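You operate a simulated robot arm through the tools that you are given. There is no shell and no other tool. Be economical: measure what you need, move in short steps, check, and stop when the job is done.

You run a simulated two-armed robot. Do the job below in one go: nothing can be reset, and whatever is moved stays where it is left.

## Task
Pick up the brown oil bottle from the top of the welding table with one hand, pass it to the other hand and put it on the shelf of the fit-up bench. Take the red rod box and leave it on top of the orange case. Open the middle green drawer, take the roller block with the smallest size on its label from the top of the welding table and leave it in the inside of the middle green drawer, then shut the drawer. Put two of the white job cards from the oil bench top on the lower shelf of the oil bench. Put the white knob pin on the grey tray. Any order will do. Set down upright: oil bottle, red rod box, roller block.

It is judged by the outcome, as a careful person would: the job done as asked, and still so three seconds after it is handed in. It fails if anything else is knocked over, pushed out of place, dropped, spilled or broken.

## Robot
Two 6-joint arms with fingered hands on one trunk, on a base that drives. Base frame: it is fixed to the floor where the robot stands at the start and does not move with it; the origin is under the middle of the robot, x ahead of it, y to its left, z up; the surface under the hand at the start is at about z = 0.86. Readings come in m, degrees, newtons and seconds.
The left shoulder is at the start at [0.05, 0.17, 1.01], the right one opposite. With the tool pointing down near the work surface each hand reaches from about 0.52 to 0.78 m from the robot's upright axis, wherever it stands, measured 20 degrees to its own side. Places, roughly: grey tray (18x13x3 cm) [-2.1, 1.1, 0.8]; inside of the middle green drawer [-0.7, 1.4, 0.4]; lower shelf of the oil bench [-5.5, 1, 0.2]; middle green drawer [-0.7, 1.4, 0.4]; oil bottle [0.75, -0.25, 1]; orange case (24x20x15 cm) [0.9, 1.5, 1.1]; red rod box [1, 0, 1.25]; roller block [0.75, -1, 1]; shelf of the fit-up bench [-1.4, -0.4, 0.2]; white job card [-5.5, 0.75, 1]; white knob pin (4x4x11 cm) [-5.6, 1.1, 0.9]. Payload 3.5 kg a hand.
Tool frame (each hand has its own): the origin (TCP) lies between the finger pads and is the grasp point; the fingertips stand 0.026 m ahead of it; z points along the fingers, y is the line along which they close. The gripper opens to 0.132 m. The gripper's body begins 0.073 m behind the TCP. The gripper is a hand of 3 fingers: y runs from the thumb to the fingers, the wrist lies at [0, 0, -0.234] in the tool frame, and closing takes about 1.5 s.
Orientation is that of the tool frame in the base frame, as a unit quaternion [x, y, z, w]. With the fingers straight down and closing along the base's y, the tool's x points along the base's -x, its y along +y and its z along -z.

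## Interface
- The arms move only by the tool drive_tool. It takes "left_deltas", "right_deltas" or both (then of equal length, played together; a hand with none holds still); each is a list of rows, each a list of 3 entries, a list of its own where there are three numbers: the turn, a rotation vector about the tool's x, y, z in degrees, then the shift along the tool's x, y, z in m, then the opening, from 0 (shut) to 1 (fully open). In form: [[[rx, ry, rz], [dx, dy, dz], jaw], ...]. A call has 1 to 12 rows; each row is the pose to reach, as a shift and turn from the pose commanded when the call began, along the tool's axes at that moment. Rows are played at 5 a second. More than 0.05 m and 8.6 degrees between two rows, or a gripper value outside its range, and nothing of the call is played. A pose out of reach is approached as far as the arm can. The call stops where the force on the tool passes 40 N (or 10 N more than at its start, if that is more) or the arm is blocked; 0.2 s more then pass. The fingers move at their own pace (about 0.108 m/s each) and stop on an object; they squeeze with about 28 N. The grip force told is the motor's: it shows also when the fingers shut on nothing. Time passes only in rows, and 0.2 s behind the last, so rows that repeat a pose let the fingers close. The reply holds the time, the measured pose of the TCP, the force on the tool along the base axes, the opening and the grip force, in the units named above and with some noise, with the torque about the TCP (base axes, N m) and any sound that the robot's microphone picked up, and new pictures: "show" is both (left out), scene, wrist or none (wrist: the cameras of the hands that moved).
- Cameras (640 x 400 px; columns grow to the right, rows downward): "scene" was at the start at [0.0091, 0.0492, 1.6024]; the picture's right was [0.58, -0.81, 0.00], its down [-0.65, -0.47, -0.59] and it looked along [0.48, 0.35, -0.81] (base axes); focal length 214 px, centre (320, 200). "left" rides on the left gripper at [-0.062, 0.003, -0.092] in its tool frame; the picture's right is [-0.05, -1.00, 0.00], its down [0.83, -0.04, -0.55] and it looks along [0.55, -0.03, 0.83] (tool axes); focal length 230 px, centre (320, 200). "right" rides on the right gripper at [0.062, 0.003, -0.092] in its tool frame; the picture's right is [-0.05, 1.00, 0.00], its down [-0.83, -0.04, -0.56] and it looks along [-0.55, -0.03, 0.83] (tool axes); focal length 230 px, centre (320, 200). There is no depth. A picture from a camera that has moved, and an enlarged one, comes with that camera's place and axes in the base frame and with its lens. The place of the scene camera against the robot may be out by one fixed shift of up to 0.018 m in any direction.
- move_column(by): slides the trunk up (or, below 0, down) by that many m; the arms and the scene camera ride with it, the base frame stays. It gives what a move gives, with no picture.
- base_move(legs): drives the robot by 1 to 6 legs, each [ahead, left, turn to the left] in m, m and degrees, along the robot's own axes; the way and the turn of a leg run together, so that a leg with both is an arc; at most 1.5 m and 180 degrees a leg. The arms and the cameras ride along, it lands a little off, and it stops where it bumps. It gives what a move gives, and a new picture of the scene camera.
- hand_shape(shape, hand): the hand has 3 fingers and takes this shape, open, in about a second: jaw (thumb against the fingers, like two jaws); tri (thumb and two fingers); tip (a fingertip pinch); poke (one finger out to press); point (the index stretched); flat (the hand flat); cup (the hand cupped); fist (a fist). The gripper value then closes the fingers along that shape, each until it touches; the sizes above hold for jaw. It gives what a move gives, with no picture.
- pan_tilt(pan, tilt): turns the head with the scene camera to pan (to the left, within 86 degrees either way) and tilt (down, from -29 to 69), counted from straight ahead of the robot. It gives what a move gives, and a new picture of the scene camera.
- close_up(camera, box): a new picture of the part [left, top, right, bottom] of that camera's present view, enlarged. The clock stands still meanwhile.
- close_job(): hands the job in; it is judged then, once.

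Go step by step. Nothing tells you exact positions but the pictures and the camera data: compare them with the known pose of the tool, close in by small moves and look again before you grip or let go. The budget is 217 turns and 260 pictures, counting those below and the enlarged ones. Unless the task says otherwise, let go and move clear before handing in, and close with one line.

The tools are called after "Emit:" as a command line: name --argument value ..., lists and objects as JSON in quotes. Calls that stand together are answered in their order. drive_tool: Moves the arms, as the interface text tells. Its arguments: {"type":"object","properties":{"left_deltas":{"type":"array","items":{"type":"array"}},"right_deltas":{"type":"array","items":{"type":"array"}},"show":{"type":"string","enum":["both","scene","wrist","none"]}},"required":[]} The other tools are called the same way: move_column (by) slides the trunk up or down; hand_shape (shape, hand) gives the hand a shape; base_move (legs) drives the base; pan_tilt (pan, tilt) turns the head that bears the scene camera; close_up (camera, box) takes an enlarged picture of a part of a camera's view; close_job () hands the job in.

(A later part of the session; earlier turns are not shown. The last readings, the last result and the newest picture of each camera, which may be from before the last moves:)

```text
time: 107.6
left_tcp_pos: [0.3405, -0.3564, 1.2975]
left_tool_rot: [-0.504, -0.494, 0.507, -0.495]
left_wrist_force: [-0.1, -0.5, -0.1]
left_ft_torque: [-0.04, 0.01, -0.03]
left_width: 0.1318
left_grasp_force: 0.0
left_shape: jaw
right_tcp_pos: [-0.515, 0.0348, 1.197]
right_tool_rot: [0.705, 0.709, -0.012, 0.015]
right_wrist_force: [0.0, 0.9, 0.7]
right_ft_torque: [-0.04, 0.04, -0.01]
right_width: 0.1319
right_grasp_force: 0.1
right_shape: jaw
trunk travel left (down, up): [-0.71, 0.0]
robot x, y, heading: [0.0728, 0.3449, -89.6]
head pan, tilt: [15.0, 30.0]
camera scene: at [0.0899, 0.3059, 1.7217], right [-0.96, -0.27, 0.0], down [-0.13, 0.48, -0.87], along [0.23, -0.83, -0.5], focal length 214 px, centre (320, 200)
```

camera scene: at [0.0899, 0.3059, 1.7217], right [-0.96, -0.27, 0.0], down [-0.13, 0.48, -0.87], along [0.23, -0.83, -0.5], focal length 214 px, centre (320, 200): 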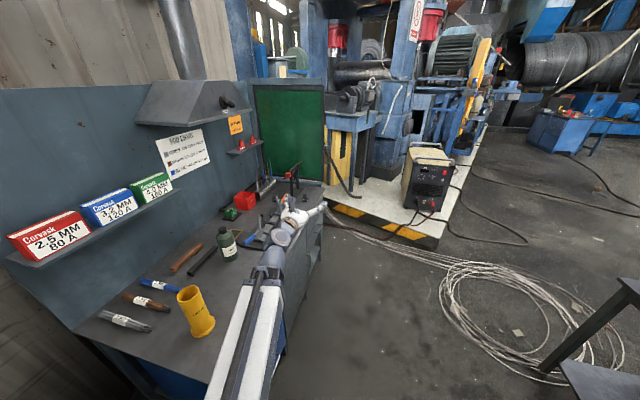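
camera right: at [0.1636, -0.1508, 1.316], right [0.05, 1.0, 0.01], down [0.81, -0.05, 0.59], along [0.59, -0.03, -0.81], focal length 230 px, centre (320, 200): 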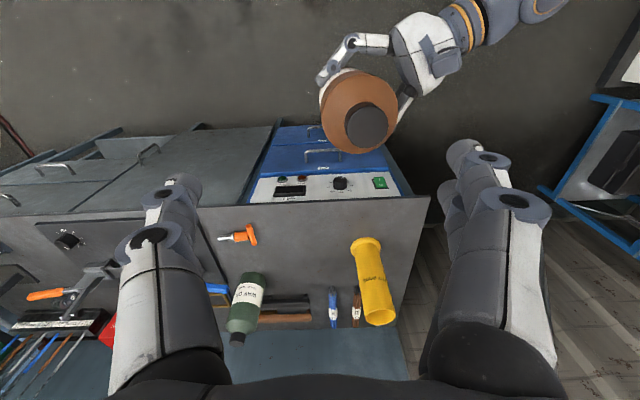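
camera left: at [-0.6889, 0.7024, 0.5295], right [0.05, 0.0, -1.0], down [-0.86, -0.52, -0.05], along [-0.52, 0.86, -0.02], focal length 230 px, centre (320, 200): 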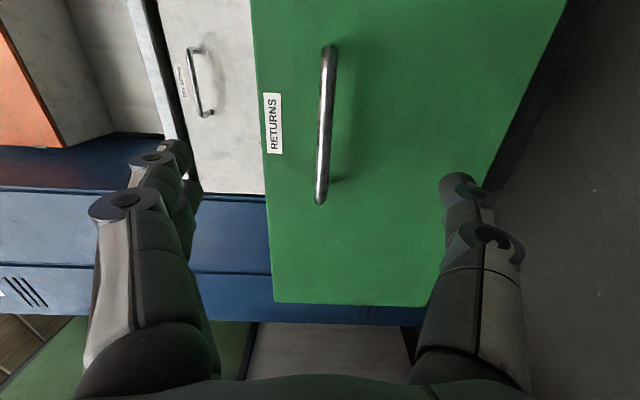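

All clear. I zoom in on the far part of the table for roller blocks, then continue to the rod box.

Emit:
close_up --camera "scene" --box '[200, 160, 340, 250]'

Emit:
base_move --legs '[[-0.43, 0.56, 0]]'

Emit:
pan_tilt --pan 25 --tilt 30

```text
4.44 times, centred on (270, 205) of scene
camera zoom: at [0.0899, 0.3059, 1.7217], right [-0.96, -0.27, 0.0], down [-0.13, 0.48, -0.87], along [0.23, -0.83, -0.5], focal length 953 px, centre (542, 178)
```

zoom: 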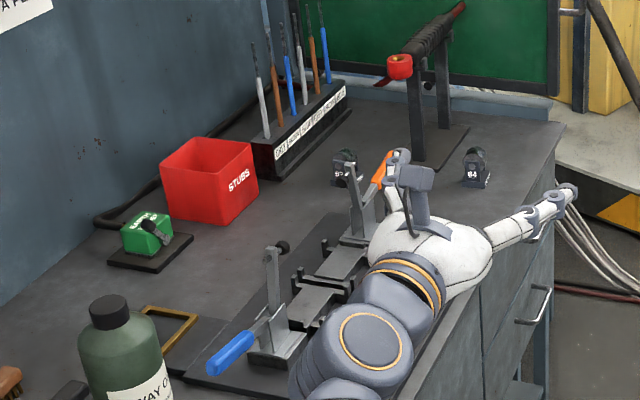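

```text
time: 111.5
left_tcp_pos: [0.9058, 0.0823, 1.2966]
left_tool_rot: [-0.504, -0.494, 0.507, -0.496]
left_wrist_force: [-0.1, 0.7, 0.3]
left_ft_torque: [0.0, 0.0, 0.02]
left_width: 0.1319
left_grasp_force: 0.0
left_shape: jaw
right_tcp_pos: [0.0484, 0.4739, 1.1973]
right_tool_rot: [0.705, 0.709, -0.012, 0.015]
right_wrist_force: [0.6, 0.2, -0.9]
right_ft_torque: [-0.03, 0.01, -0.02]
right_width: 0.1319
right_grasp_force: 0.1
right_shape: jaw
trunk travel left (down, up): [-0.71, 0.0]
robot x, y, heading: [0.6391, 0.7832, -89.5]
head pan, tilt: [15.0, 30.0]
camera scene: at [0.6537, 0.7439, 1.7217], right [-0.96, -0.27, 0.0], down [-0.13, 0.48, -0.87], along [0.23, -0.83, -0.5], focal length 214 px, centre (320, 200)
```

scene: 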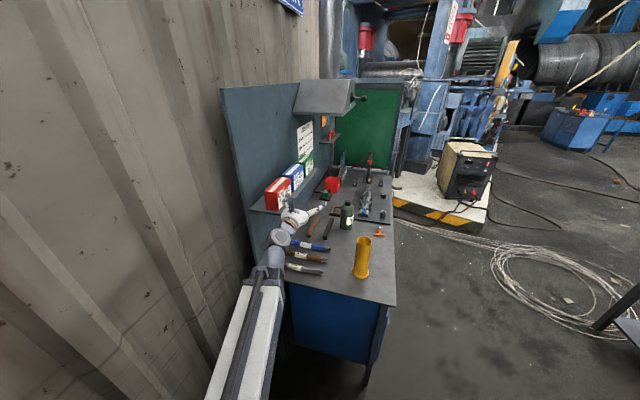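

```text
time: 112.2
left_tcp_pos: [0.9033, 0.0814, 1.2975]
left_tool_rot: [-0.504, -0.493, 0.507, -0.496]
left_wrist_force: [-0.6, 0.0, 1.0]
left_ft_torque: [0.04, 0.04, -0.01]
left_width: 0.1318
left_grasp_force: 0.0
left_shape: jaw
right_tcp_pos: [0.0472, 0.4739, 1.197]
right_tool_rot: [0.705, 0.709, -0.012, 0.015]
right_wrist_force: [0.3, 0.7, 0.0]
right_ft_torque: [0.02, -0.01, 0.02]
right_width: 0.1318
right_grasp_force: 0.2
right_shape: jaw
trunk travel left (down, up): [-0.71, 0.0]
robot x, y, heading: [0.6421, 0.7828, -89.5]
head pan, tilt: [25.0, 30.0]
camera scene: at [0.6679, 0.7491, 1.7217], right [-0.9, -0.43, 0.0], down [-0.21, 0.45, -0.87], along [0.37, -0.78, -0.5], focal length 214 px, centre (320, 200)
```

scene: 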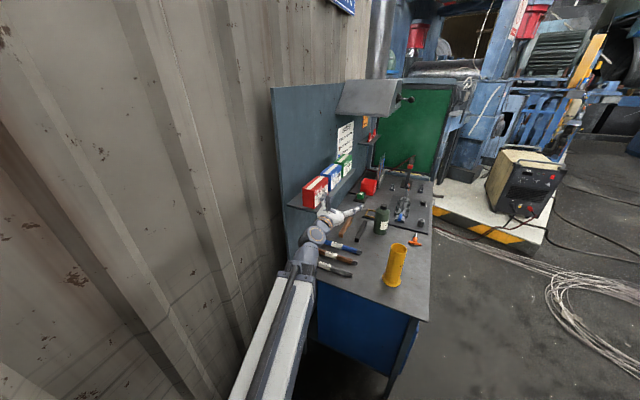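

Emit:
close_up --camera "left" --box '[0, 0, 640, 400]'

Emit:
close_up --camera "scene" --box '[260, 130, 420, 290]'

```text
1.00 times, centred on (320, 200) of left (not enlarged: the box is as wide or as high as the picture)
camera zoom: at [0.9092, 0.1744, 1.3585], right [-1.0, 0.02, 0.05], down [-0.03, 0.55, -0.83], along [-0.05, -0.83, -0.55], focal length 230 px, centre (320, 200)
```

zoom: 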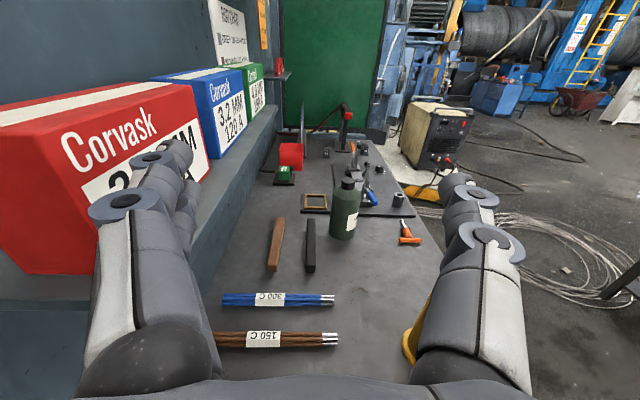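

```text
2.50 times, centred on (340, 210) of scene
camera zoom: at [0.6679, 0.7491, 1.7217], right [-0.9, -0.43, 0.0], down [-0.21, 0.45, -0.87], along [0.37, -0.78, -0.5], focal length 536 px, centre (270, 175)
```

zoom: 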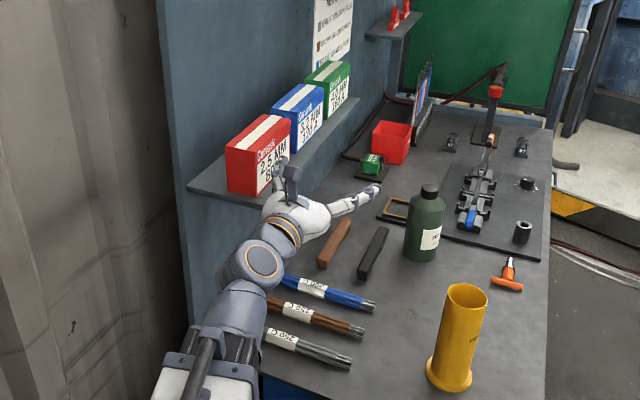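

The box sits at x≈1.02–1.075, near end y≈0.094, z 1.253–1.35, with about 6 cm free behind it. I back the hand off, line it up with the box's end and partly close it.

Emit:
drive_tool --left_deltas '[[[0, 0, 0], [0, 0, -0.05], 1], [[0, 0, 0], [-0.004, 0, -0.1], 0.85], [[0, 0, 0], [-0.008, 0.035, -0.1], 0.75], [[0, 0, 0], [-0.008, 0.07, -0.1], 0.75], [[0, 0, 0], [-0.008, 0.105, -0.1], 0.75], [[0, 0, 0], [-0.008, 0.14, -0.1], 0.75], [[0, 0, 0], [-0.008, 0.14, -0.1], 0.75]]' --show "both"

```text
refused: row 2 steps farther than a row can; nothing moved
```

Emit:
drive_tool --left_deltas '[[[0, 0, 0], [0, 0, -0.05], 1], [[0, 0, 0], [-0.004, 0, -0.095], 0.85], [[0, 0, 0], [-0.008, 0.035, -0.1], 0.75], [[0, 0, 0], [-0.008, 0.07, -0.1], 0.75], [[0, 0, 0], [-0.008, 0.105, -0.1], 0.75], [[0, 0, 0], [-0.008, 0.14, -0.1], 0.75], [[0, 0, 0], [-0.008, 0.14, -0.1], 0.75]]' --show "both"

```text
time: 113.8
left_tcp_pos: [1.055, 0.1691, 1.3092]
left_tool_rot: [-0.504, -0.493, 0.507, -0.496]
left_wrist_force: [-0.1, 0.9, 0.5]
left_ft_torque: [0.0, -0.01, -0.01]
left_width: 0.0993
left_grasp_force: 0.1
left_shape: jaw
left hand out of reach, approached as far as the arm can: row 1, 2, 3, 4, 5, 6, 7
right_tcp_pos: [0.0476, 0.4736, 1.1984]
right_tool_rot: [0.705, 0.709, -0.013, 0.016]
right_wrist_force: [0.0, 0.3, 0.8]
right_ft_torque: [0.01, -0.02, 0.02]
right_width: 0.1322
right_grasp_force: 0.0
right_shape: jaw
trunk travel left (down, up): [-0.71, 0.0]
robot x, y, heading: [0.6408, 0.7887, -89.7]
head pan, tilt: [25.0, 30.0]
camera scene: at [0.6677, 0.749, 1.7217], right [-0.9, -0.43, 0.0], down [-0.21, 0.45, -0.87], along [0.37, -0.78, -0.5], focal length 214 px, centre (320, 200)
camera left: at [1.0604, 0.2631, 1.3698], right [-1.0, 0.02, 0.05], down [-0.03, 0.55, -0.83], along [-0.05, -0.83, -0.55], focal length 230 px, centre (320, 200)
```

scene: 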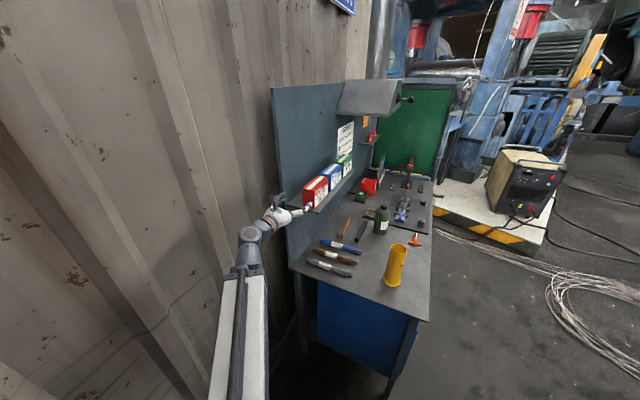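
left: 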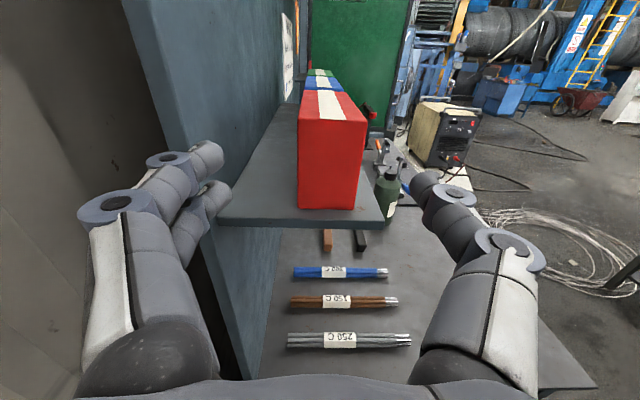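

Box end is centred at x≈1.043. I move in along its end, keeping clear of the panel, with opening 0.7.

Emit:
drive_tool --left_deltas '[[[0, 0, 0], [0.006, -0.014, 0], 0.7], [[0, 0, 0], [0.006, -0.014, 0.035], 0.7], [[0, 0, 0], [0.006, -0.014, 0.065], 0.7], [[0, 0, 0], [0.006, -0.014, 0.085], 0.7], [[0, 0, 0], [0.006, -0.014, 0.1], 0.7], [[0, 0, 0], [0.006, -0.014, 0.1], 0.7]]' --show "wrist"

```text
time: 115.2
left_tcp_pos: [1.0336, 0.0688, 1.302]
left_tool_rot: [-0.503, -0.494, 0.507, -0.496]
left_wrist_force: [-0.2, -0.3, -0.1]
left_ft_torque: [-0.01, 0.03, 0.02]
left_width: 0.0926
left_grasp_force: 0.1
left_shape: jaw
left hand out of reach, approached as far as the arm can: row 1
right_tcp_pos: [0.0471, 0.4733, 1.1959]
right_tool_rot: [0.705, 0.709, -0.013, 0.015]
right_wrist_force: [-0.4, -1.2, -0.1]
right_ft_torque: [0.01, 0.01, 0.03]
right_width: 0.1318
right_grasp_force: 0.0
right_shape: jaw
trunk travel left (down, up): [-0.71, 0.0]
robot x, y, heading: [0.6365, 0.7822, -89.4]
head pan, tilt: [25.0, 30.0]
camera left: at [1.0392, 0.1617, 1.3633], right [-1.0, 0.02, 0.05], down [-0.03, 0.55, -0.83], along [-0.05, -0.83, -0.55], focal length 230 px, centre (320, 200)
```

left: 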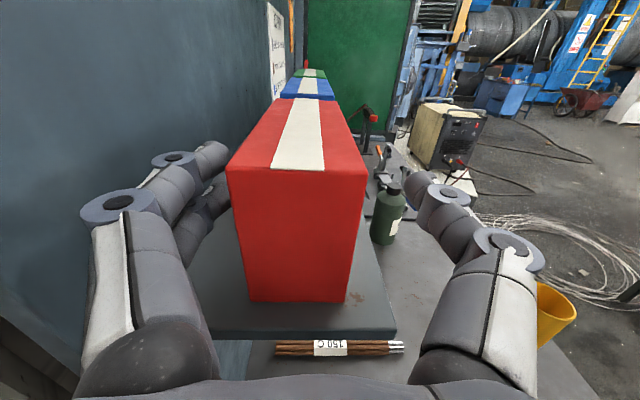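

Fingers straddle the box. I centre by 5 mm and close.

Emit:
drive_tool --left_deltas '[[[0, 0, 0], [0, 0.005, 0], 0.7], [[0, 0, 0], [0, 0.005, 0], 0.4], [[0, 0, 0], [0, 0.005, 0], 0.2], [[0, 0, 0], [0, 0.005, 0], 0], [[0, 0, 0], [0, 0.005, 0], 0], [[0, 0, 0], [0, 0.005, 0], 0], [[0, 0, 0], [0, 0.005, 0], 0]]' --show "wrist"

```text
time: 116.8
left_tcp_pos: [1.0405, 0.0667, 1.3003]
left_tool_rot: [-0.503, -0.494, 0.506, -0.497]
left_wrist_force: [1.2, -0.4, -0.4]
left_ft_torque: [0.02, -0.03, 0.13]
left_width: 0.0486
left_grasp_force: 27.8
left_shape: jaw
right_tcp_pos: [0.0483, 0.474, 1.1971]
right_tool_rot: [0.704, 0.71, -0.012, 0.015]
right_wrist_force: [-0.5, -0.2, -0.2]
right_ft_torque: [0.0, 0.03, -0.02]
right_width: 0.132
right_grasp_force: 0.2
right_shape: jaw
trunk travel left (down, up): [-0.71, 0.0]
robot x, y, heading: [0.6409, 0.7876, -89.6]
head pan, tilt: [25.0, 30.0]
camera left: at [1.0455, 0.1609, 1.3624], right [-1.0, 0.02, 0.05], down [-0.03, 0.55, -0.83], along [-0.05, -0.83, -0.55], focal length 230 px, centre (320, 200)
```

left: 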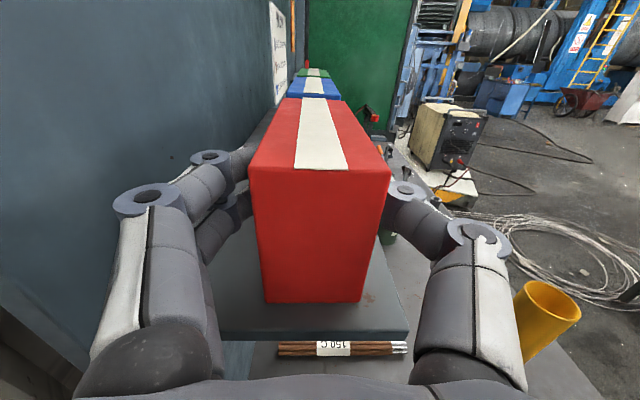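

Gripped (4.9 cm). I lift 4 cm and look.

Emit:
drive_tool --left_deltas '[[[0, 0, 0], [-0.01, 0, 0], 0], [[0, 0, 0], [-0.02, 0, 0], 0], [[0, 0, 0], [-0.03, 0, 0], 0], [[0, 0, 0], [-0.04, 0, 0], 0], [[0, 0, 0], [-0.04, 0, 0], 0]]' --show "wrist"

```text
time: 118.0
left_tcp_pos: [1.0428, 0.0672, 1.3406]
left_tool_rot: [-0.504, -0.494, 0.507, -0.496]
left_wrist_force: [0.2, 0.7, -9.7]
left_ft_torque: [0.44, 0.06, 0.01]
left_width: 0.0485
left_grasp_force: 27.8
left_shape: jaw
right_tcp_pos: [0.0488, 0.4729, 1.1964]
right_tool_rot: [0.705, 0.709, -0.012, 0.014]
right_wrist_force: [0.1, 0.0, 1.9]
right_ft_torque: [-0.02, -0.02, 0.0]
right_width: 0.1319
right_grasp_force: 0.1
right_shape: jaw
trunk travel left (down, up): [-0.71, 0.0]
robot x, y, heading: [0.6407, 0.7826, -89.3]
head pan, tilt: [25.0, 30.0]
camera left: at [1.0478, 0.1612, 1.4023], right [-1.0, 0.02, 0.05], down [-0.03, 0.55, -0.83], along [-0.05, -0.83, -0.55], focal length 230 px, centre (320, 200)
```

left: 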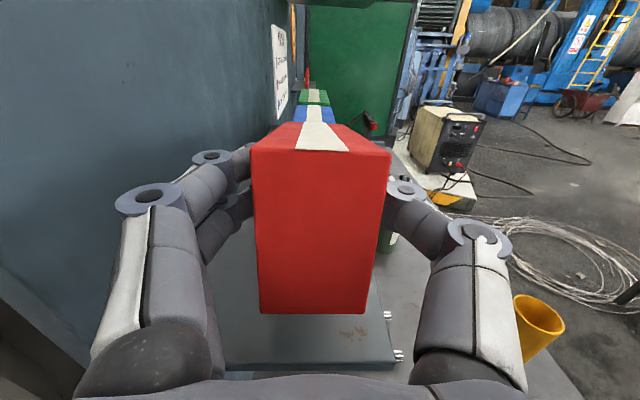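

Lifted cleanly. I bring the hand inward, move off to open floor and swing round towards the rack.

Emit:
drive_tool --left_deltas '[[[0, 0, 0], [0, -0.04, 0], 0], [[0, 0, 0], [0, -0.08, 0], 0], [[0, 0, 0], [0, -0.12, 0], 0], [[0, 0, 0], [0, -0.16, 0], 0], [[0, 0, 0], [0, -0.19, 0], 0]]' --show "none"

Emit:
base_move --legs '[[0, -0.4, 0], [0.25, -0.15, 0], [0, 0, -90], [0, 0, -115]]'

Emit:
pan_tilt --pan 0 --tilt 20

```text
time: 119.2
left_tcp_pos: [0.8524, 0.0746, 1.3401]
left_tool_rot: [-0.504, -0.494, 0.507, -0.496]
left_wrist_force: [-0.1, -0.1, -9.1]
left_ft_torque: [0.42, 0.0, -0.02]
left_width: 0.0485
left_grasp_force: 28.2
left_shape: jaw
right_tcp_pos: [0.0487, 0.4723, 1.1976]
right_tool_rot: [0.705, 0.709, -0.012, 0.015]
right_wrist_force: [0.0, 0.3, 0.1]
right_ft_torque: [0.0, -0.01, 0.03]
right_width: 0.1319
right_grasp_force: 0.1
right_shape: jaw
trunk travel left (down, up): [-0.71, 0.0]
robot x, y, heading: [0.6419, 0.7813, -89.6]
head pan, tilt: [25.0, 30.0]
```

```text
time: 132.0
left_tcp_pos: [0.2589, 1.2623, 1.3404]
left_tool_rot: [-0.351, 0.611, 0.353, 0.615]
left_wrist_force: [0.3, 0.0, -8.6]
left_ft_torque: [-0.34, 0.16, 0.04]
left_width: 0.0479
left_grasp_force: 28.4
left_shape: jaw
right_tcp_pos: [0.7689, 0.5224, 1.1979]
right_tool_rot: [-0.51, 0.86, 0.011, 0.015]
right_wrist_force: [-0.3, -0.5, 0.6]
right_ft_torque: [-0.02, -0.03, -0.01]
right_width: 0.132
right_grasp_force: 0.1
right_shape: jaw
trunk travel left (down, up): [-0.71, 0.0]
robot x, y, heading: [0.0967, 0.5386, 61.2]
head pan, tilt: [25.0, 30.0]
camera scene: at [0.0763, 0.6006, 1.7216], right [1.0, -0.06, 0.0], down [-0.03, -0.5, -0.87], along [0.06, 0.86, -0.5], focal length 214 px, centre (320, 200)
```

scene: 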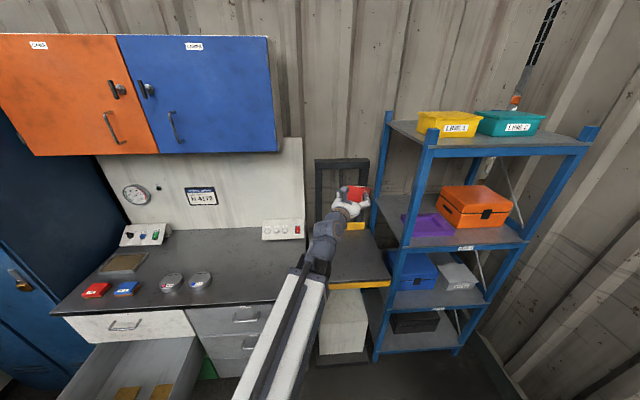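

```text
time: 132.9
left_tcp_pos: [0.258, 1.2632, 1.3398]
left_tool_rot: [-0.351, 0.613, 0.352, 0.615]
left_wrist_force: [0.9, 0.2, -9.2]
left_ft_torque: [-0.32, 0.19, 0.02]
left_width: 0.0482
left_grasp_force: 27.9
left_shape: jaw
right_tcp_pos: [0.7684, 0.5218, 1.1963]
right_tool_rot: [-0.509, 0.86, 0.011, 0.015]
right_wrist_force: [0.0, -0.4, -0.6]
right_ft_torque: [-0.02, 0.0, -0.03]
right_width: 0.1319
right_grasp_force: 0.1
right_shape: jaw
trunk travel left (down, up): [-0.71, 0.0]
robot x, y, heading: [0.0981, 0.5387, 61.6]
head pan, tilt: [0.0, 20.0]
camera scene: at [0.1151, 0.5921, 1.7376], right [0.88, -0.48, 0.0], down [-0.16, -0.3, -0.94], along [0.45, 0.82, -0.34], focal length 214 px, centre (320, 200)
```

scene: 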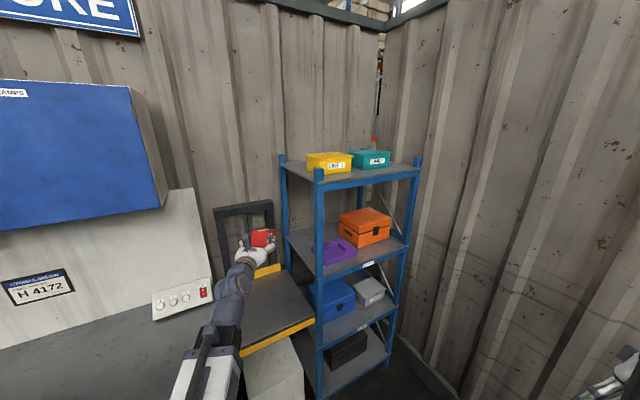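

Emit:
close_up --camera "scene" --box '[270, 140, 440, 290]'

```text
2.67 times, centred on (355, 215) of scene
camera zoom: at [0.1151, 0.5921, 1.7376], right [0.88, -0.48, 0.0], down [-0.16, -0.3, -0.94], along [0.45, 0.82, -0.34], focal length 572 px, centre (227, 160)
```

zoom: 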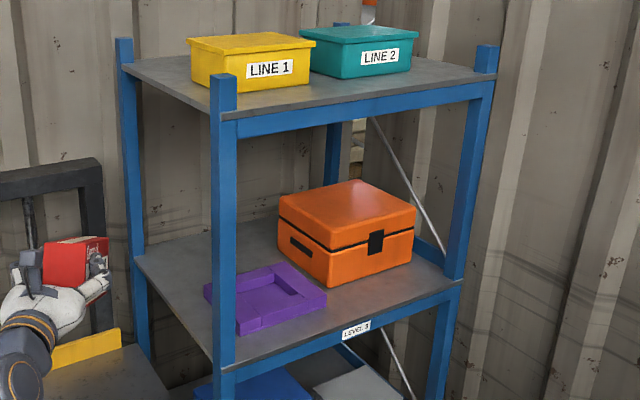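

The case seems to be at about (0.93, 1.5), top ≈1.2, upper shelf edge ≈1.49. I centre the left hand in front of the robot and turn to face it at ~52°.

Emit:
drive_tool --left_deltas '[[[0, 0, 0], [0, -0.035, 0.015], 0], [[0, 0, 0], [0, -0.07, 0.03], 0], [[0, 0, 0], [0, -0.105, 0.05], 0], [[0, 0, 0], [0, -0.14, 0.07], 0], [[0, 0, 0], [0, -0.175, 0.085], 0], [[0, 0, 0], [0, -0.2, 0.1], 0]]' --show "none"

Emit:
base_move --legs '[[0, 0, -9.4]]'

```text
time: 134.3
left_tcp_pos: [0.4595, 1.2583, 1.3388]
left_tool_rot: [-0.363, 0.608, 0.362, 0.606]
left_wrist_force: [-27.3, -0.9, -5.5]
left_ft_torque: [-0.24, -0.21, 1.55]
left_width: 0.0522
left_grasp_force: 28.0
left_shape: jaw
right_tcp_pos: [0.7657, 0.5261, 1.198]
right_tool_rot: [-0.511, 0.859, 0.012, 0.016]
right_wrist_force: [0.8, 0.3, 0.2]
right_ft_torque: [0.0, 0.01, 0.0]
right_width: 0.1315
right_grasp_force: 0.0
right_shape: jaw
trunk travel left (down, up): [-0.71, 0.0]
robot x, y, heading: [0.0998, 0.535, 61.5]
head pan, tilt: [0.0, 20.0]
stopped in row 6 (left hand): the force on the tool passed its limit at 44 N (the readings are from after the stop); the commanded pose is now the measured one
```

```text
time: 135.1
left_tcp_pos: [0.4598, 1.2578, 1.3351]
left_tool_rot: [-0.367, 0.61, 0.362, 0.602]
left_wrist_force: [-18.8, 0.6, -5.4]
left_ft_torque: [-0.24, -0.15, 1.13]
left_width: 0.0527
left_grasp_force: 27.7
left_shape: jaw
right_tcp_pos: [0.765, 0.5158, 1.197]
right_tool_rot: [-0.505, 0.863, 0.012, 0.016]
right_wrist_force: [0.0, -1.3, 0.2]
right_ft_torque: [0.01, -0.01, 0.0]
right_width: 0.1318
right_grasp_force: 0.0
right_shape: jaw
trunk travel left (down, up): [-0.71, 0.0]
robot x, y, heading: [0.0983, 0.5376, 60.8]
head pan, tilt: [0.0, 20.0]
stopped in leg 1: the force on the tool passed its limit at 48 N (the readings are from after the stop); the commanded pose is now the measured one
camera scene: at [0.1114, 0.5915, 1.7377], right [0.87, -0.49, 0.0], down [-0.17, -0.3, -0.94], along [0.46, 0.82, -0.34], focal length 214 px, centre (320, 200)
```

scene: 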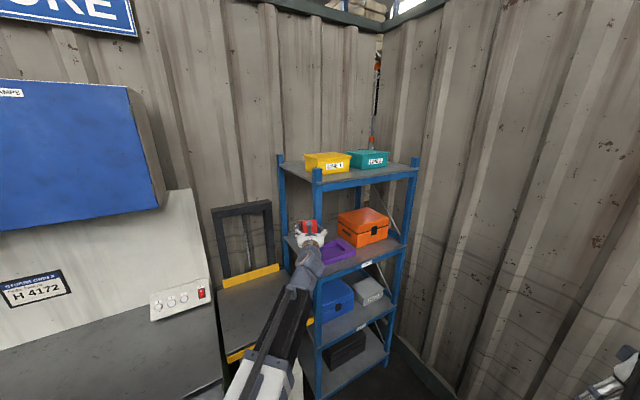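

The box touched the rack's left post; the rack looks unmoved. I move back left off it, then retreat and inspect.

Emit:
drive_tool --left_deltas '[[[0, 0, 0], [0, 0.015, -0.01], 0], [[0, 0, 0], [0, 0.03, -0.03], 0], [[0, 0, 0], [0, 0.04, -0.06], 0], [[0, 0, 0], [0, 0.05, -0.09], 0]]' --show "both"

```text
time: 136.1
left_tcp_pos: [0.3782, 1.2, 1.3388]
left_tool_rot: [-0.362, 0.612, 0.359, 0.604]
left_wrist_force: [-0.2, 0.1, -8.8]
left_ft_torque: [-0.38, 0.09, -0.01]
left_width: 0.0508
left_grasp_force: 28.5
left_shape: jaw
right_tcp_pos: [0.7659, 0.5158, 1.1971]
right_tool_rot: [-0.506, 0.863, 0.012, 0.015]
right_wrist_force: [0.4, 0.3, -0.2]
right_ft_torque: [0.0, 0.0, 0.04]
right_width: 0.132
right_grasp_force: 0.0
right_shape: jaw
trunk travel left (down, up): [-0.71, 0.0]
robot x, y, heading: [0.0968, 0.5408, 60.7]
head pan, tilt: [0.0, 20.0]
camera scene: at [0.1135, 0.5914, 1.7377], right [0.87, -0.49, 0.0], down [-0.17, -0.3, -0.94], along [0.46, 0.82, -0.34], focal length 214 px, centre (320, 200)
camera left: at [0.3313, 1.1211, 1.4008], right [0.88, -0.48, 0.05], down [-0.23, -0.51, -0.82], along [0.42, 0.71, -0.56], focal length 230 px, centre (320, 200)
```

scene: 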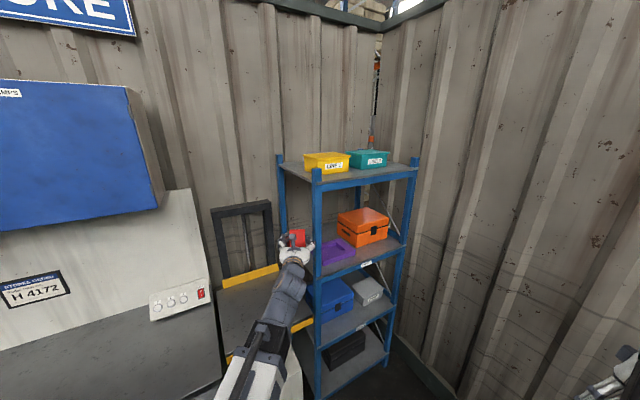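
left: 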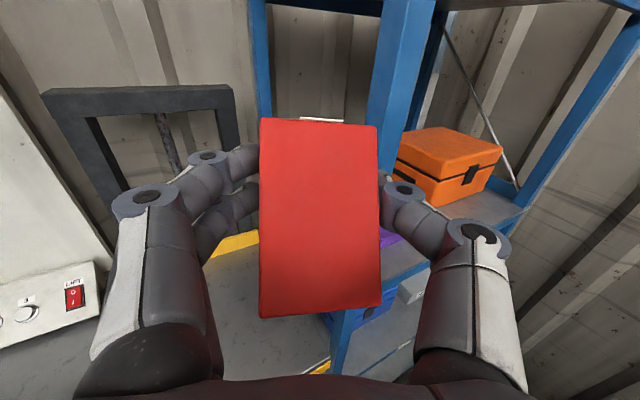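

The box seems to have drooped in the grip. I zoom to judge the tilt.

Emit:
close_up --camera "scene" --box '[260, 205, 340, 285]'

Emit:
base_move --legs '[[-0.25, 0, 0]]'

```text
5.00 times, centred on (300, 245) of scene
camera zoom: at [0.1135, 0.5914, 1.7377], right [0.87, -0.49, 0.0], down [-0.17, -0.3, -0.94], along [0.46, 0.82, -0.34], focal length 1072 px, centre (420, -25)
```

zoom: 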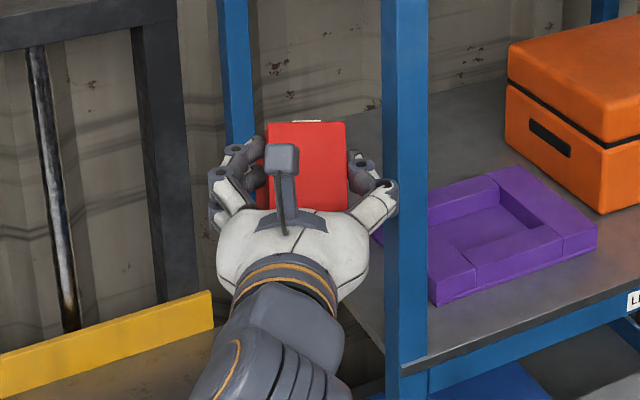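

```text
time: 137.9
left_tcp_pos: [0.2626, 0.9854, 1.3393]
left_tool_rot: [-0.36, 0.613, 0.357, 0.606]
left_wrist_force: [-1.3, -1.2, -9.1]
left_ft_torque: [-0.39, 0.09, 0.0]
left_width: 0.0509
left_grasp_force: 28.0
left_shape: jaw
right_tcp_pos: [0.6477, 0.3007, 1.1962]
right_tool_rot: [-0.503, 0.864, 0.012, 0.015]
right_wrist_force: [0.2, -0.2, 0.2]
right_ft_torque: [0.05, 0.02, -0.01]
right_width: 0.1318
right_grasp_force: 0.1
right_shape: jaw
trunk travel left (down, up): [-0.71, 0.0]
robot x, y, heading: [-0.0212, 0.3248, 60.4]
head pan, tilt: [0.0, 20.0]
camera scene: at [-0.0058, 0.3784, 1.7377], right [0.87, -0.49, 0.0], down [-0.17, -0.3, -0.94], along [0.46, 0.82, -0.34], focal length 214 px, centre (320, 200)
```

scene: 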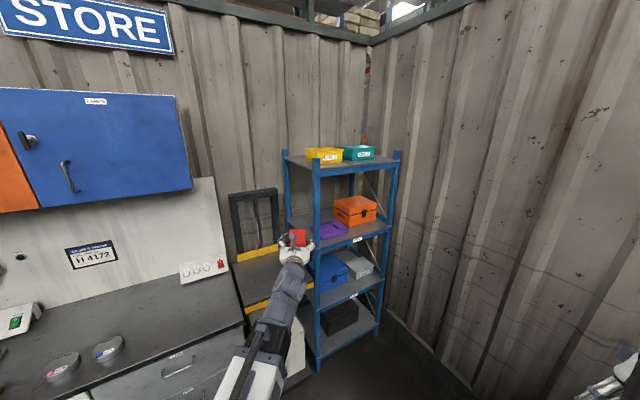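

Triangulating both views: case front-left corner (0.76, 1.345), shelf z≈1.12, case top ≈1.225, rack post at about (0.49, 1.23); the box droops ~25°. I pitch the hand up 12°, extend it, and line up on a 52° heading.

Emit:
drive_tool --left_deltas '[[[0, -4, 0], [0, -0.01, 0.03], 0], [[0, -8, 0], [0, -0.02, 0.07], 0], [[0, -12, 0], [0, -0.03, 0.1], 0], [[0, -12, 0], [-0.01, -0.03, 0.136], 0], [[0, -12, 0], [-0.01, -0.03, 0.136], 0]]' --show "none"

Emit:
base_move --legs '[[0, 0, -8.4], [0.186, -0.066, 0]]'

Emit:
close_up --camera "left" --box '[0, 0, 640, 400]'

```text
time: 139.1
left_tcp_pos: [0.3521, 1.0863, 1.3716]
left_tool_rot: [-0.325, 0.559, 0.388, 0.657]
left_wrist_force: [0.2, 0.2, -8.7]
left_ft_torque: [-0.36, 0.08, 0.0]
left_width: 0.0504
left_grasp_force: 28.1
left_shape: jaw
left hand out of reach, approached as far as the arm can: row 3, 4, 5
right_tcp_pos: [0.647, 0.2989, 1.1976]
right_tool_rot: [-0.503, 0.864, 0.012, 0.016]
right_wrist_force: [-0.9, -0.3, -0.6]
right_ft_torque: [0.01, -0.01, -0.02]
right_width: 0.1318
right_grasp_force: 0.1
right_shape: jaw
trunk travel left (down, up): [-0.71, 0.0]
robot x, y, heading: [-0.0199, 0.3279, 60.3]
head pan, tilt: [0.0, 20.0]
```

```text
time: 141.2
left_tcp_pos: [0.6245, 1.1285, 1.3694]
left_tool_rot: [-0.284, 0.582, 0.34, 0.682]
left_wrist_force: [-0.3, 0.2, -9.0]
left_ft_torque: [-0.37, 0.09, -0.02]
left_width: 0.0501
left_grasp_force: 28.3
left_shape: jaw
right_tcp_pos: [0.8006, 0.3074, 1.1958]
right_tool_rot: [-0.439, 0.898, 0.011, 0.015]
right_wrist_force: [0.7, 0.4, -0.4]
right_ft_torque: [-0.04, 0.0, -0.01]
right_width: 0.1317
right_grasp_force: 0.0
right_shape: jaw
trunk travel left (down, up): [-0.71, 0.0]
robot x, y, heading: [0.1401, 0.4276, 52.1]
head pan, tilt: [0.0, 20.0]
camera scene: at [0.1666, 0.4793, 1.7376], right [0.79, -0.61, 0.0], down [-0.21, -0.27, -0.94], along [0.58, 0.74, -0.34], focal length 214 px, centre (320, 200)
```

scene: 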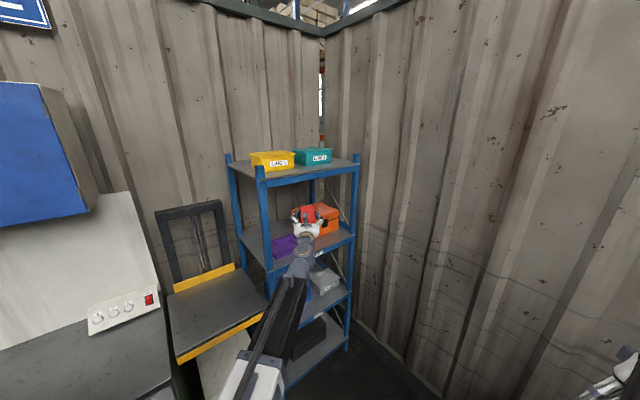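

```text
1.00 times, centred on (320, 200) of left (not enlarged: the box is as wide or as high as the picture)
camera zoom: at [0.5605, 1.0506, 1.4164], right [0.79, -0.61, 0.04], down [-0.22, -0.35, -0.91], along [0.57, 0.71, -0.41], focal length 230 px, centre (320, 200)
```

zoom: 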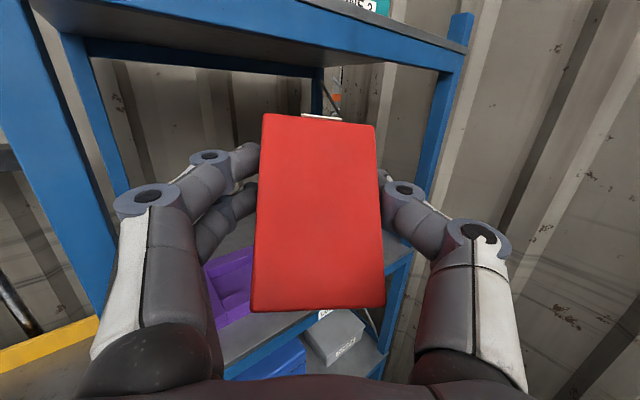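

Aligned: 0.355 m straight ahead remains. I drive forward in two steps.

Emit:
base_move --legs '[[0.2, 0, 0]]'

Emit:
close_up --camera "scene" --box '[220, 130, 420, 280]'

```text
time: 142.8
left_tcp_pos: [0.7415, 1.2844, 1.3704]
left_tool_rot: [-0.286, 0.581, 0.342, 0.681]
left_wrist_force: [0.2, 0.5, -8.8]
left_ft_torque: [-0.3, 0.16, -0.02]
left_width: 0.0504
left_grasp_force: 28.3
left_shape: jaw
right_tcp_pos: [0.9207, 0.4648, 1.1953]
right_tool_rot: [-0.441, 0.898, 0.01, 0.014]
right_wrist_force: [-0.4, -0.6, 0.6]
right_ft_torque: [-0.05, 0.03, 0.02]
right_width: 0.1319
right_grasp_force: 0.0
right_shape: jaw
trunk travel left (down, up): [-0.71, 0.0]
robot x, y, heading: [0.262, 0.5817, 52.2]
head pan, tilt: [0.0, 20.0]
camera scene: at [0.2858, 0.6344, 1.7376], right [0.79, -0.61, 0.0], down [-0.21, -0.27, -0.94], along [0.57, 0.74, -0.34], focal length 214 px, centre (320, 200)
```

scene: 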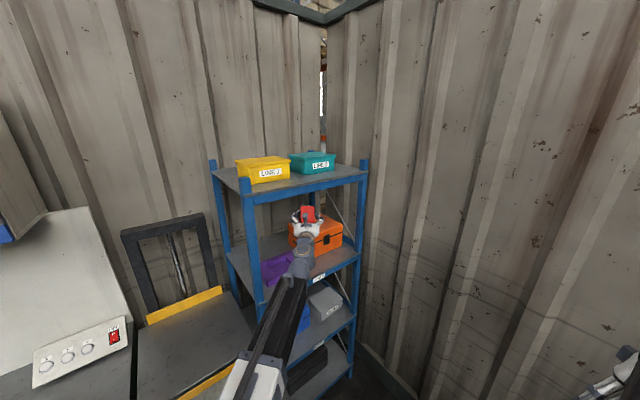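

```text
2.67 times, centred on (320, 205) of scene
camera zoom: at [0.2858, 0.6344, 1.7376], right [0.79, -0.61, 0.0], down [-0.21, -0.27, -0.94], along [0.57, 0.74, -0.34], focal length 572 px, centre (320, 187)
```

zoom: 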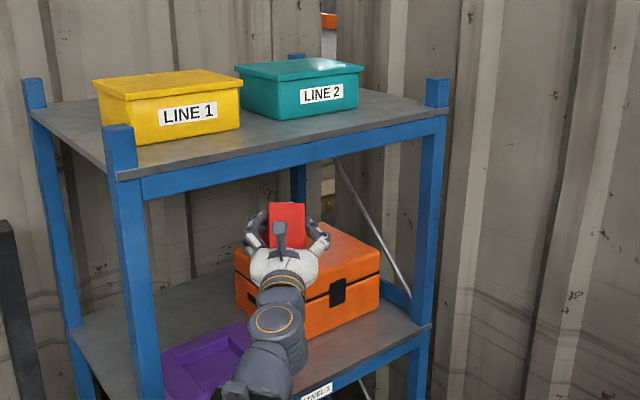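

On course; forward another 0.17 m.

Emit:
base_move --legs '[[0.17, 0, 0]]'

Emit:
close_up --camera "scene" --box '[220, 150, 400, 300]'

Emit:
close_up --camera "left" --box '[0, 0, 640, 400]'

```text
time: 144.3
left_tcp_pos: [0.8407, 1.4236, 1.3707]
left_tool_rot: [-0.287, 0.581, 0.342, 0.68]
left_wrist_force: [1.0, 0.7, -9.1]
left_ft_torque: [-0.34, 0.13, -0.01]
left_width: 0.0501
left_grasp_force: 27.5
left_shape: jaw
right_tcp_pos: [1.0255, 0.6055, 1.1966]
right_tool_rot: [-0.444, 0.896, 0.01, 0.014]
right_wrist_force: [0.2, 0.3, 0.1]
right_ft_torque: [-0.01, 0.02, 0.01]
right_width: 0.132
right_grasp_force: 0.0
right_shape: jaw
trunk travel left (down, up): [-0.71, 0.0]
robot x, y, heading: [0.3631, 0.7212, 52.5]
head pan, tilt: [0.0, 20.0]
camera scene: at [0.3893, 0.77, 1.7376], right [0.8, -0.61, 0.0], down [-0.21, -0.27, -0.94], along [0.57, 0.75, -0.34], focal length 214 px, centre (320, 200)
```

scene: 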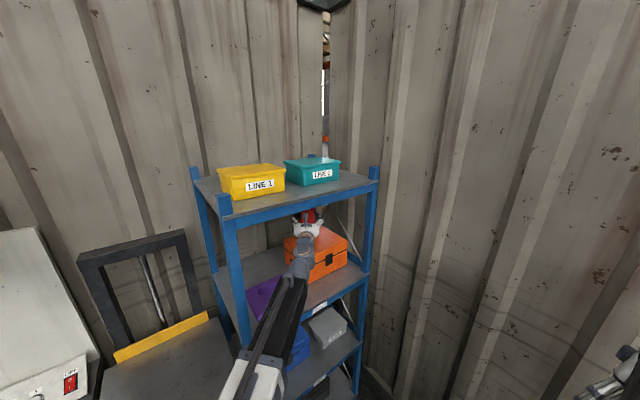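

```text
2.67 times, centred on (310, 225) of scene
camera zoom: at [0.3893, 0.77, 1.7376], right [0.8, -0.61, 0.0], down [-0.21, -0.27, -0.94], along [0.57, 0.75, -0.34], focal length 572 px, centre (347, 133)
```

zoom: 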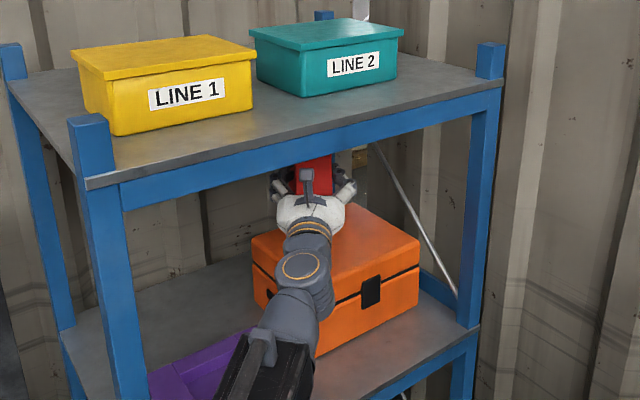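

```text
1.00 times, centred on (320, 200) of left (not enlarged: the box is as wide or as high as the picture)
camera zoom: at [0.7773, 1.3454, 1.416], right [0.79, -0.61, 0.04], down [-0.22, -0.35, -0.91], along [0.57, 0.71, -0.41], focal length 230 px, centre (320, 200)
```

zoom: 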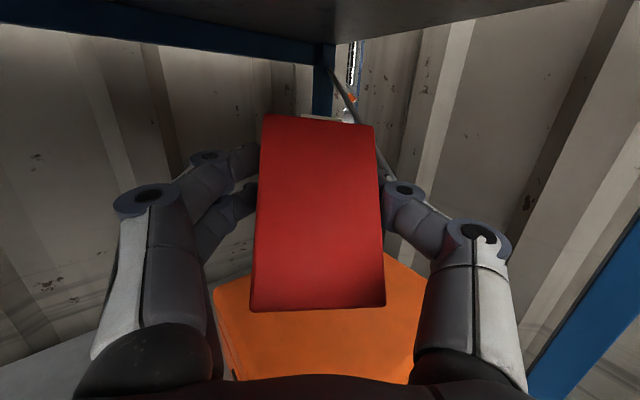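

The box is over the case, slightly left of its centre. I shift right/forward a little and lower 5 cm.

Emit:
drive_tool --left_deltas '[[[0, 0, 0], [0.003, -0.015, 0.01], 0], [[0, 0, 0], [0.006, -0.03, 0.02], 0], [[0, 0, 0], [0.02, -0.03, 0.018], 0], [[0, 0, 0], [0.035, -0.03, 0.015], 0], [[0, 0, 0], [0.05, -0.03, 0.012], 0]]' --show "both"

```text
time: 145.5
left_tcp_pos: [0.8695, 1.4221, 1.3451]
left_tool_rot: [-0.291, 0.594, 0.339, 0.669]
left_wrist_force: [-1.5, -0.1, -9.1]
left_ft_torque: [-0.33, 0.14, -0.01]
left_width: 0.0502
left_grasp_force: 28.0
left_shape: jaw
left hand out of reach, approached as far as the arm can: row 3, 4, 5
right_tcp_pos: [1.0251, 0.605, 1.1959]
right_tool_rot: [-0.443, 0.896, 0.01, 0.014]
right_wrist_force: [0.1, 0.1, 0.7]
right_ft_torque: [0.01, 0.0, -0.05]
right_width: 0.132
right_grasp_force: 0.0
right_shape: jaw
trunk travel left (down, up): [-0.71, 0.0]
robot x, y, heading: [0.3668, 0.7205, 52.7]
head pan, tilt: [0.0, 20.0]
camera scene: at [0.3882, 0.769, 1.7376], right [0.8, -0.61, 0.0], down [-0.21, -0.27, -0.94], along [0.57, 0.75, -0.34], focal length 214 px, centre (320, 200)
camera left: at [0.8077, 1.3454, 1.3952], right [0.79, -0.61, 0.04], down [-0.24, -0.37, -0.89], along [0.56, 0.7, -0.45], focal length 230 px, centre (320, 200)
```

scene: 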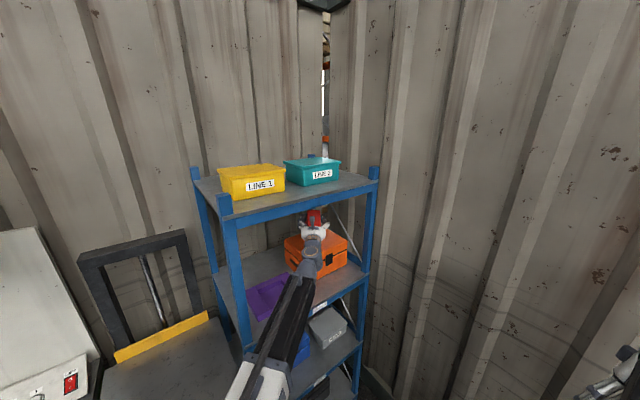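
left: 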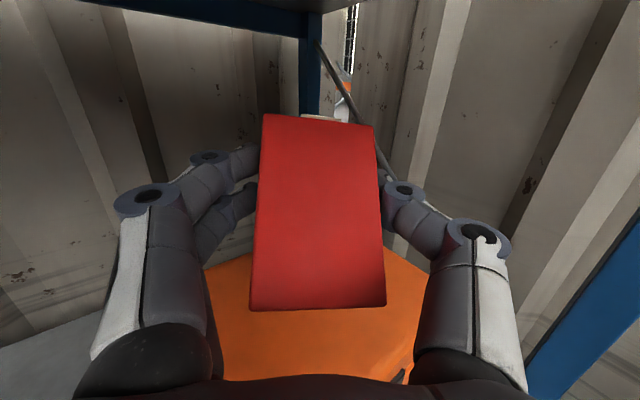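

The arm is at a limit; I lower with the trunk instead, in steps.

Emit:
move_column --by -0.04

Emit:
close_up --camera "left" --box '[0, 0, 640, 400]'

Emit:
close_up --camera "scene" --box '[260, 190, 380, 290]'

```text
time: 146.3
left_tcp_pos: [0.8698, 1.4198, 1.3086]
left_tool_rot: [-0.289, 0.593, 0.34, 0.67]
left_wrist_force: [-1.6, -1.9, 2.4]
left_ft_torque: [0.13, -0.26, -0.04]
left_width: 0.0502
left_grasp_force: 28.0
left_shape: jaw
right_tcp_pos: [1.023, 0.6027, 1.1566]
right_tool_rot: [-0.444, 0.896, 0.011, 0.016]
right_wrist_force: [-0.2, 0.6, -0.1]
right_ft_torque: [0.01, 0.02, -0.02]
right_width: 0.1318
right_grasp_force: 0.1
right_shape: jaw
trunk travel left (down, up): [-0.67, 0.04]
robot x, y, heading: [0.3673, 0.7202, 52.5]
head pan, tilt: [0.0, 20.0]
```

```text
1.00 times, centred on (320, 200) of left (not enlarged: the box is as wide or as high as the picture)
camera zoom: at [0.8064, 1.3432, 1.3576], right [0.79, -0.61, 0.04], down [-0.24, -0.37, -0.9], along [0.56, 0.7, -0.44], focal length 230 px, centre (320, 200)
```

zoom: 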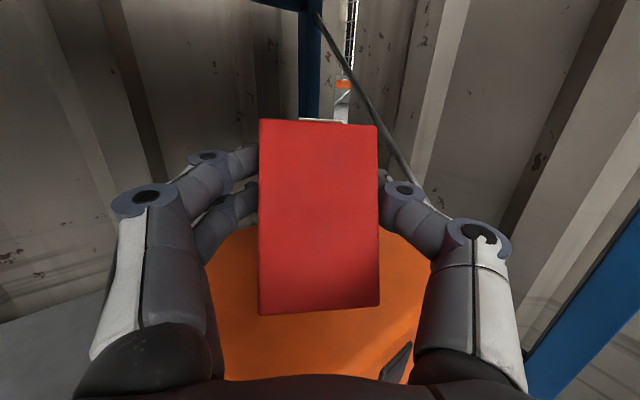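

```text
4.00 times, centred on (320, 240) of scene
camera zoom: at [0.3866, 0.7666, 1.6978], right [0.8, -0.61, 0.0], down [-0.21, -0.27, -0.94], along [0.57, 0.75, -0.34], focal length 858 px, centre (320, 40)
```

zoom: 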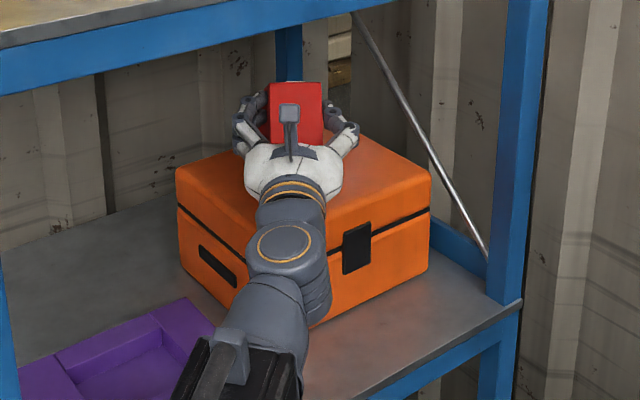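

The far edge has touched the case (load taken). I lower further gently so the box levels out.

Emit:
move_column --by -0.012

Emit:
close_up --camera "left" --box '[0, 0, 640, 400]'

```text
time: 146.9
left_tcp_pos: [0.8688, 1.4223, 1.2936]
left_tool_rot: [-0.29, 0.594, 0.339, 0.669]
left_wrist_force: [-1.6, -0.6, -0.5]
left_ft_torque: [0.16, -0.29, 0.05]
left_width: 0.0499
left_grasp_force: 28.0
left_shape: jaw
right_tcp_pos: [1.025, 0.6027, 1.1442]
right_tool_rot: [-0.443, 0.896, 0.011, 0.016]
right_wrist_force: [0.4, -0.6, 0.1]
right_ft_torque: [0.0, -0.01, 0.01]
right_width: 0.132
right_grasp_force: 0.1
right_shape: jaw
trunk travel left (down, up): [-0.658, 0.052]
robot x, y, heading: [0.3666, 0.7178, 52.5]
head pan, tilt: [0.0, 20.0]
```

```text
1.00 times, centred on (320, 200) of left (not enlarged: the box is as wide or as high as the picture)
camera zoom: at [0.8071, 1.3442, 1.3439], right [0.79, -0.61, 0.04], down [-0.24, -0.37, -0.89], along [0.56, 0.7, -0.44], focal length 230 px, centre (320, 200)
```

zoom: 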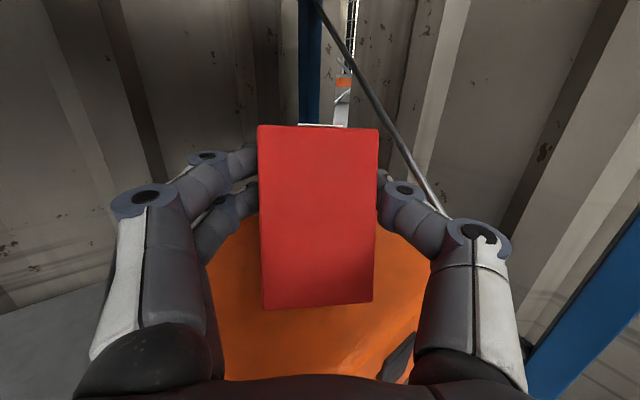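

Emit:
move_column --by -0.012

Emit:
move_column --by -0.008

Emit:
close_up --camera "left" --box '[0, 0, 640, 400]'

Emit:
close_up --camera "scene" --box '[260, 190, 380, 290]'

```text
time: 147.5
left_tcp_pos: [0.8693, 1.4215, 1.2821]
left_tool_rot: [-0.29, 0.594, 0.339, 0.67]
left_wrist_force: [-1.3, -0.9, -1.2]
left_ft_torque: [0.19, -0.26, 0.02]
left_width: 0.0495
left_grasp_force: 27.9
left_shape: jaw
right_tcp_pos: [1.024, 0.603, 1.1319]
right_tool_rot: [-0.444, 0.896, 0.011, 0.016]
right_wrist_force: [0.1, 0.1, 0.9]
right_ft_torque: [0.01, -0.03, 0.02]
right_width: 0.1321
right_grasp_force: 0.1
right_shape: jaw
trunk travel left (down, up): [-0.646, 0.064]
robot x, y, heading: [0.3658, 0.7223, 53.0]
head pan, tilt: [0.0, 20.0]
```

```text
time: 148.1
left_tcp_pos: [0.8695, 1.4216, 1.2741]
left_tool_rot: [-0.289, 0.593, 0.339, 0.67]
left_wrist_force: [-1.3, -0.6, -0.2]
left_ft_torque: [0.31, -0.14, 0.03]
left_width: 0.0496
left_grasp_force: 27.8
left_shape: jaw
right_tcp_pos: [1.024, 0.6022, 1.1249]
right_tool_rot: [-0.444, 0.896, 0.011, 0.016]
right_wrist_force: [-0.5, 0.2, -0.8]
right_ft_torque: [-0.02, -0.02, 0.01]
right_width: 0.1319
right_grasp_force: 0.0
right_shape: jaw
trunk travel left (down, up): [-0.638, 0.072]
robot x, y, heading: [0.3663, 0.7206, 52.8]
head pan, tilt: [0.0, 20.0]
```

```text
1.00 times, centred on (320, 200) of left (not enlarged: the box is as wide or as high as the picture)
camera zoom: at [0.807, 1.3439, 1.3244], right [0.79, -0.61, 0.04], down [-0.24, -0.37, -0.9], along [0.56, 0.7, -0.44], focal length 230 px, centre (320, 200)
```

zoom: 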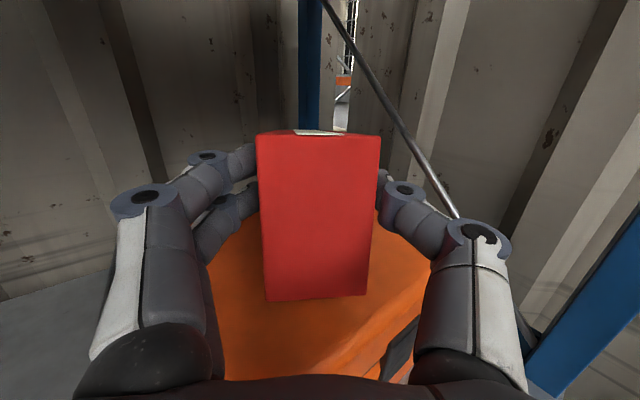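

```text
4.00 times, centred on (320, 240) of scene
camera zoom: at [0.3872, 0.7673, 1.6657], right [0.8, -0.61, 0.0], down [-0.21, -0.27, -0.94], along [0.57, 0.75, -0.34], focal length 858 px, centre (320, 40)
```

zoom: 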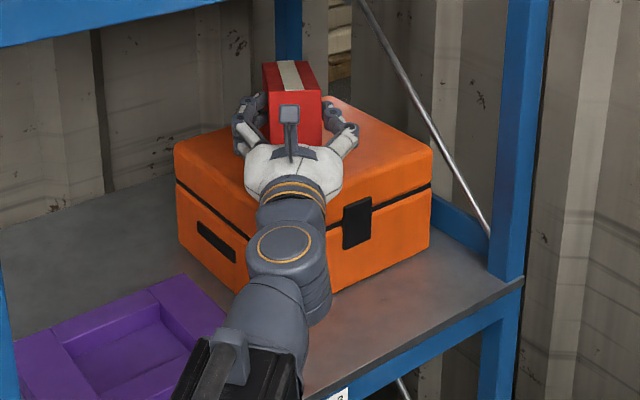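

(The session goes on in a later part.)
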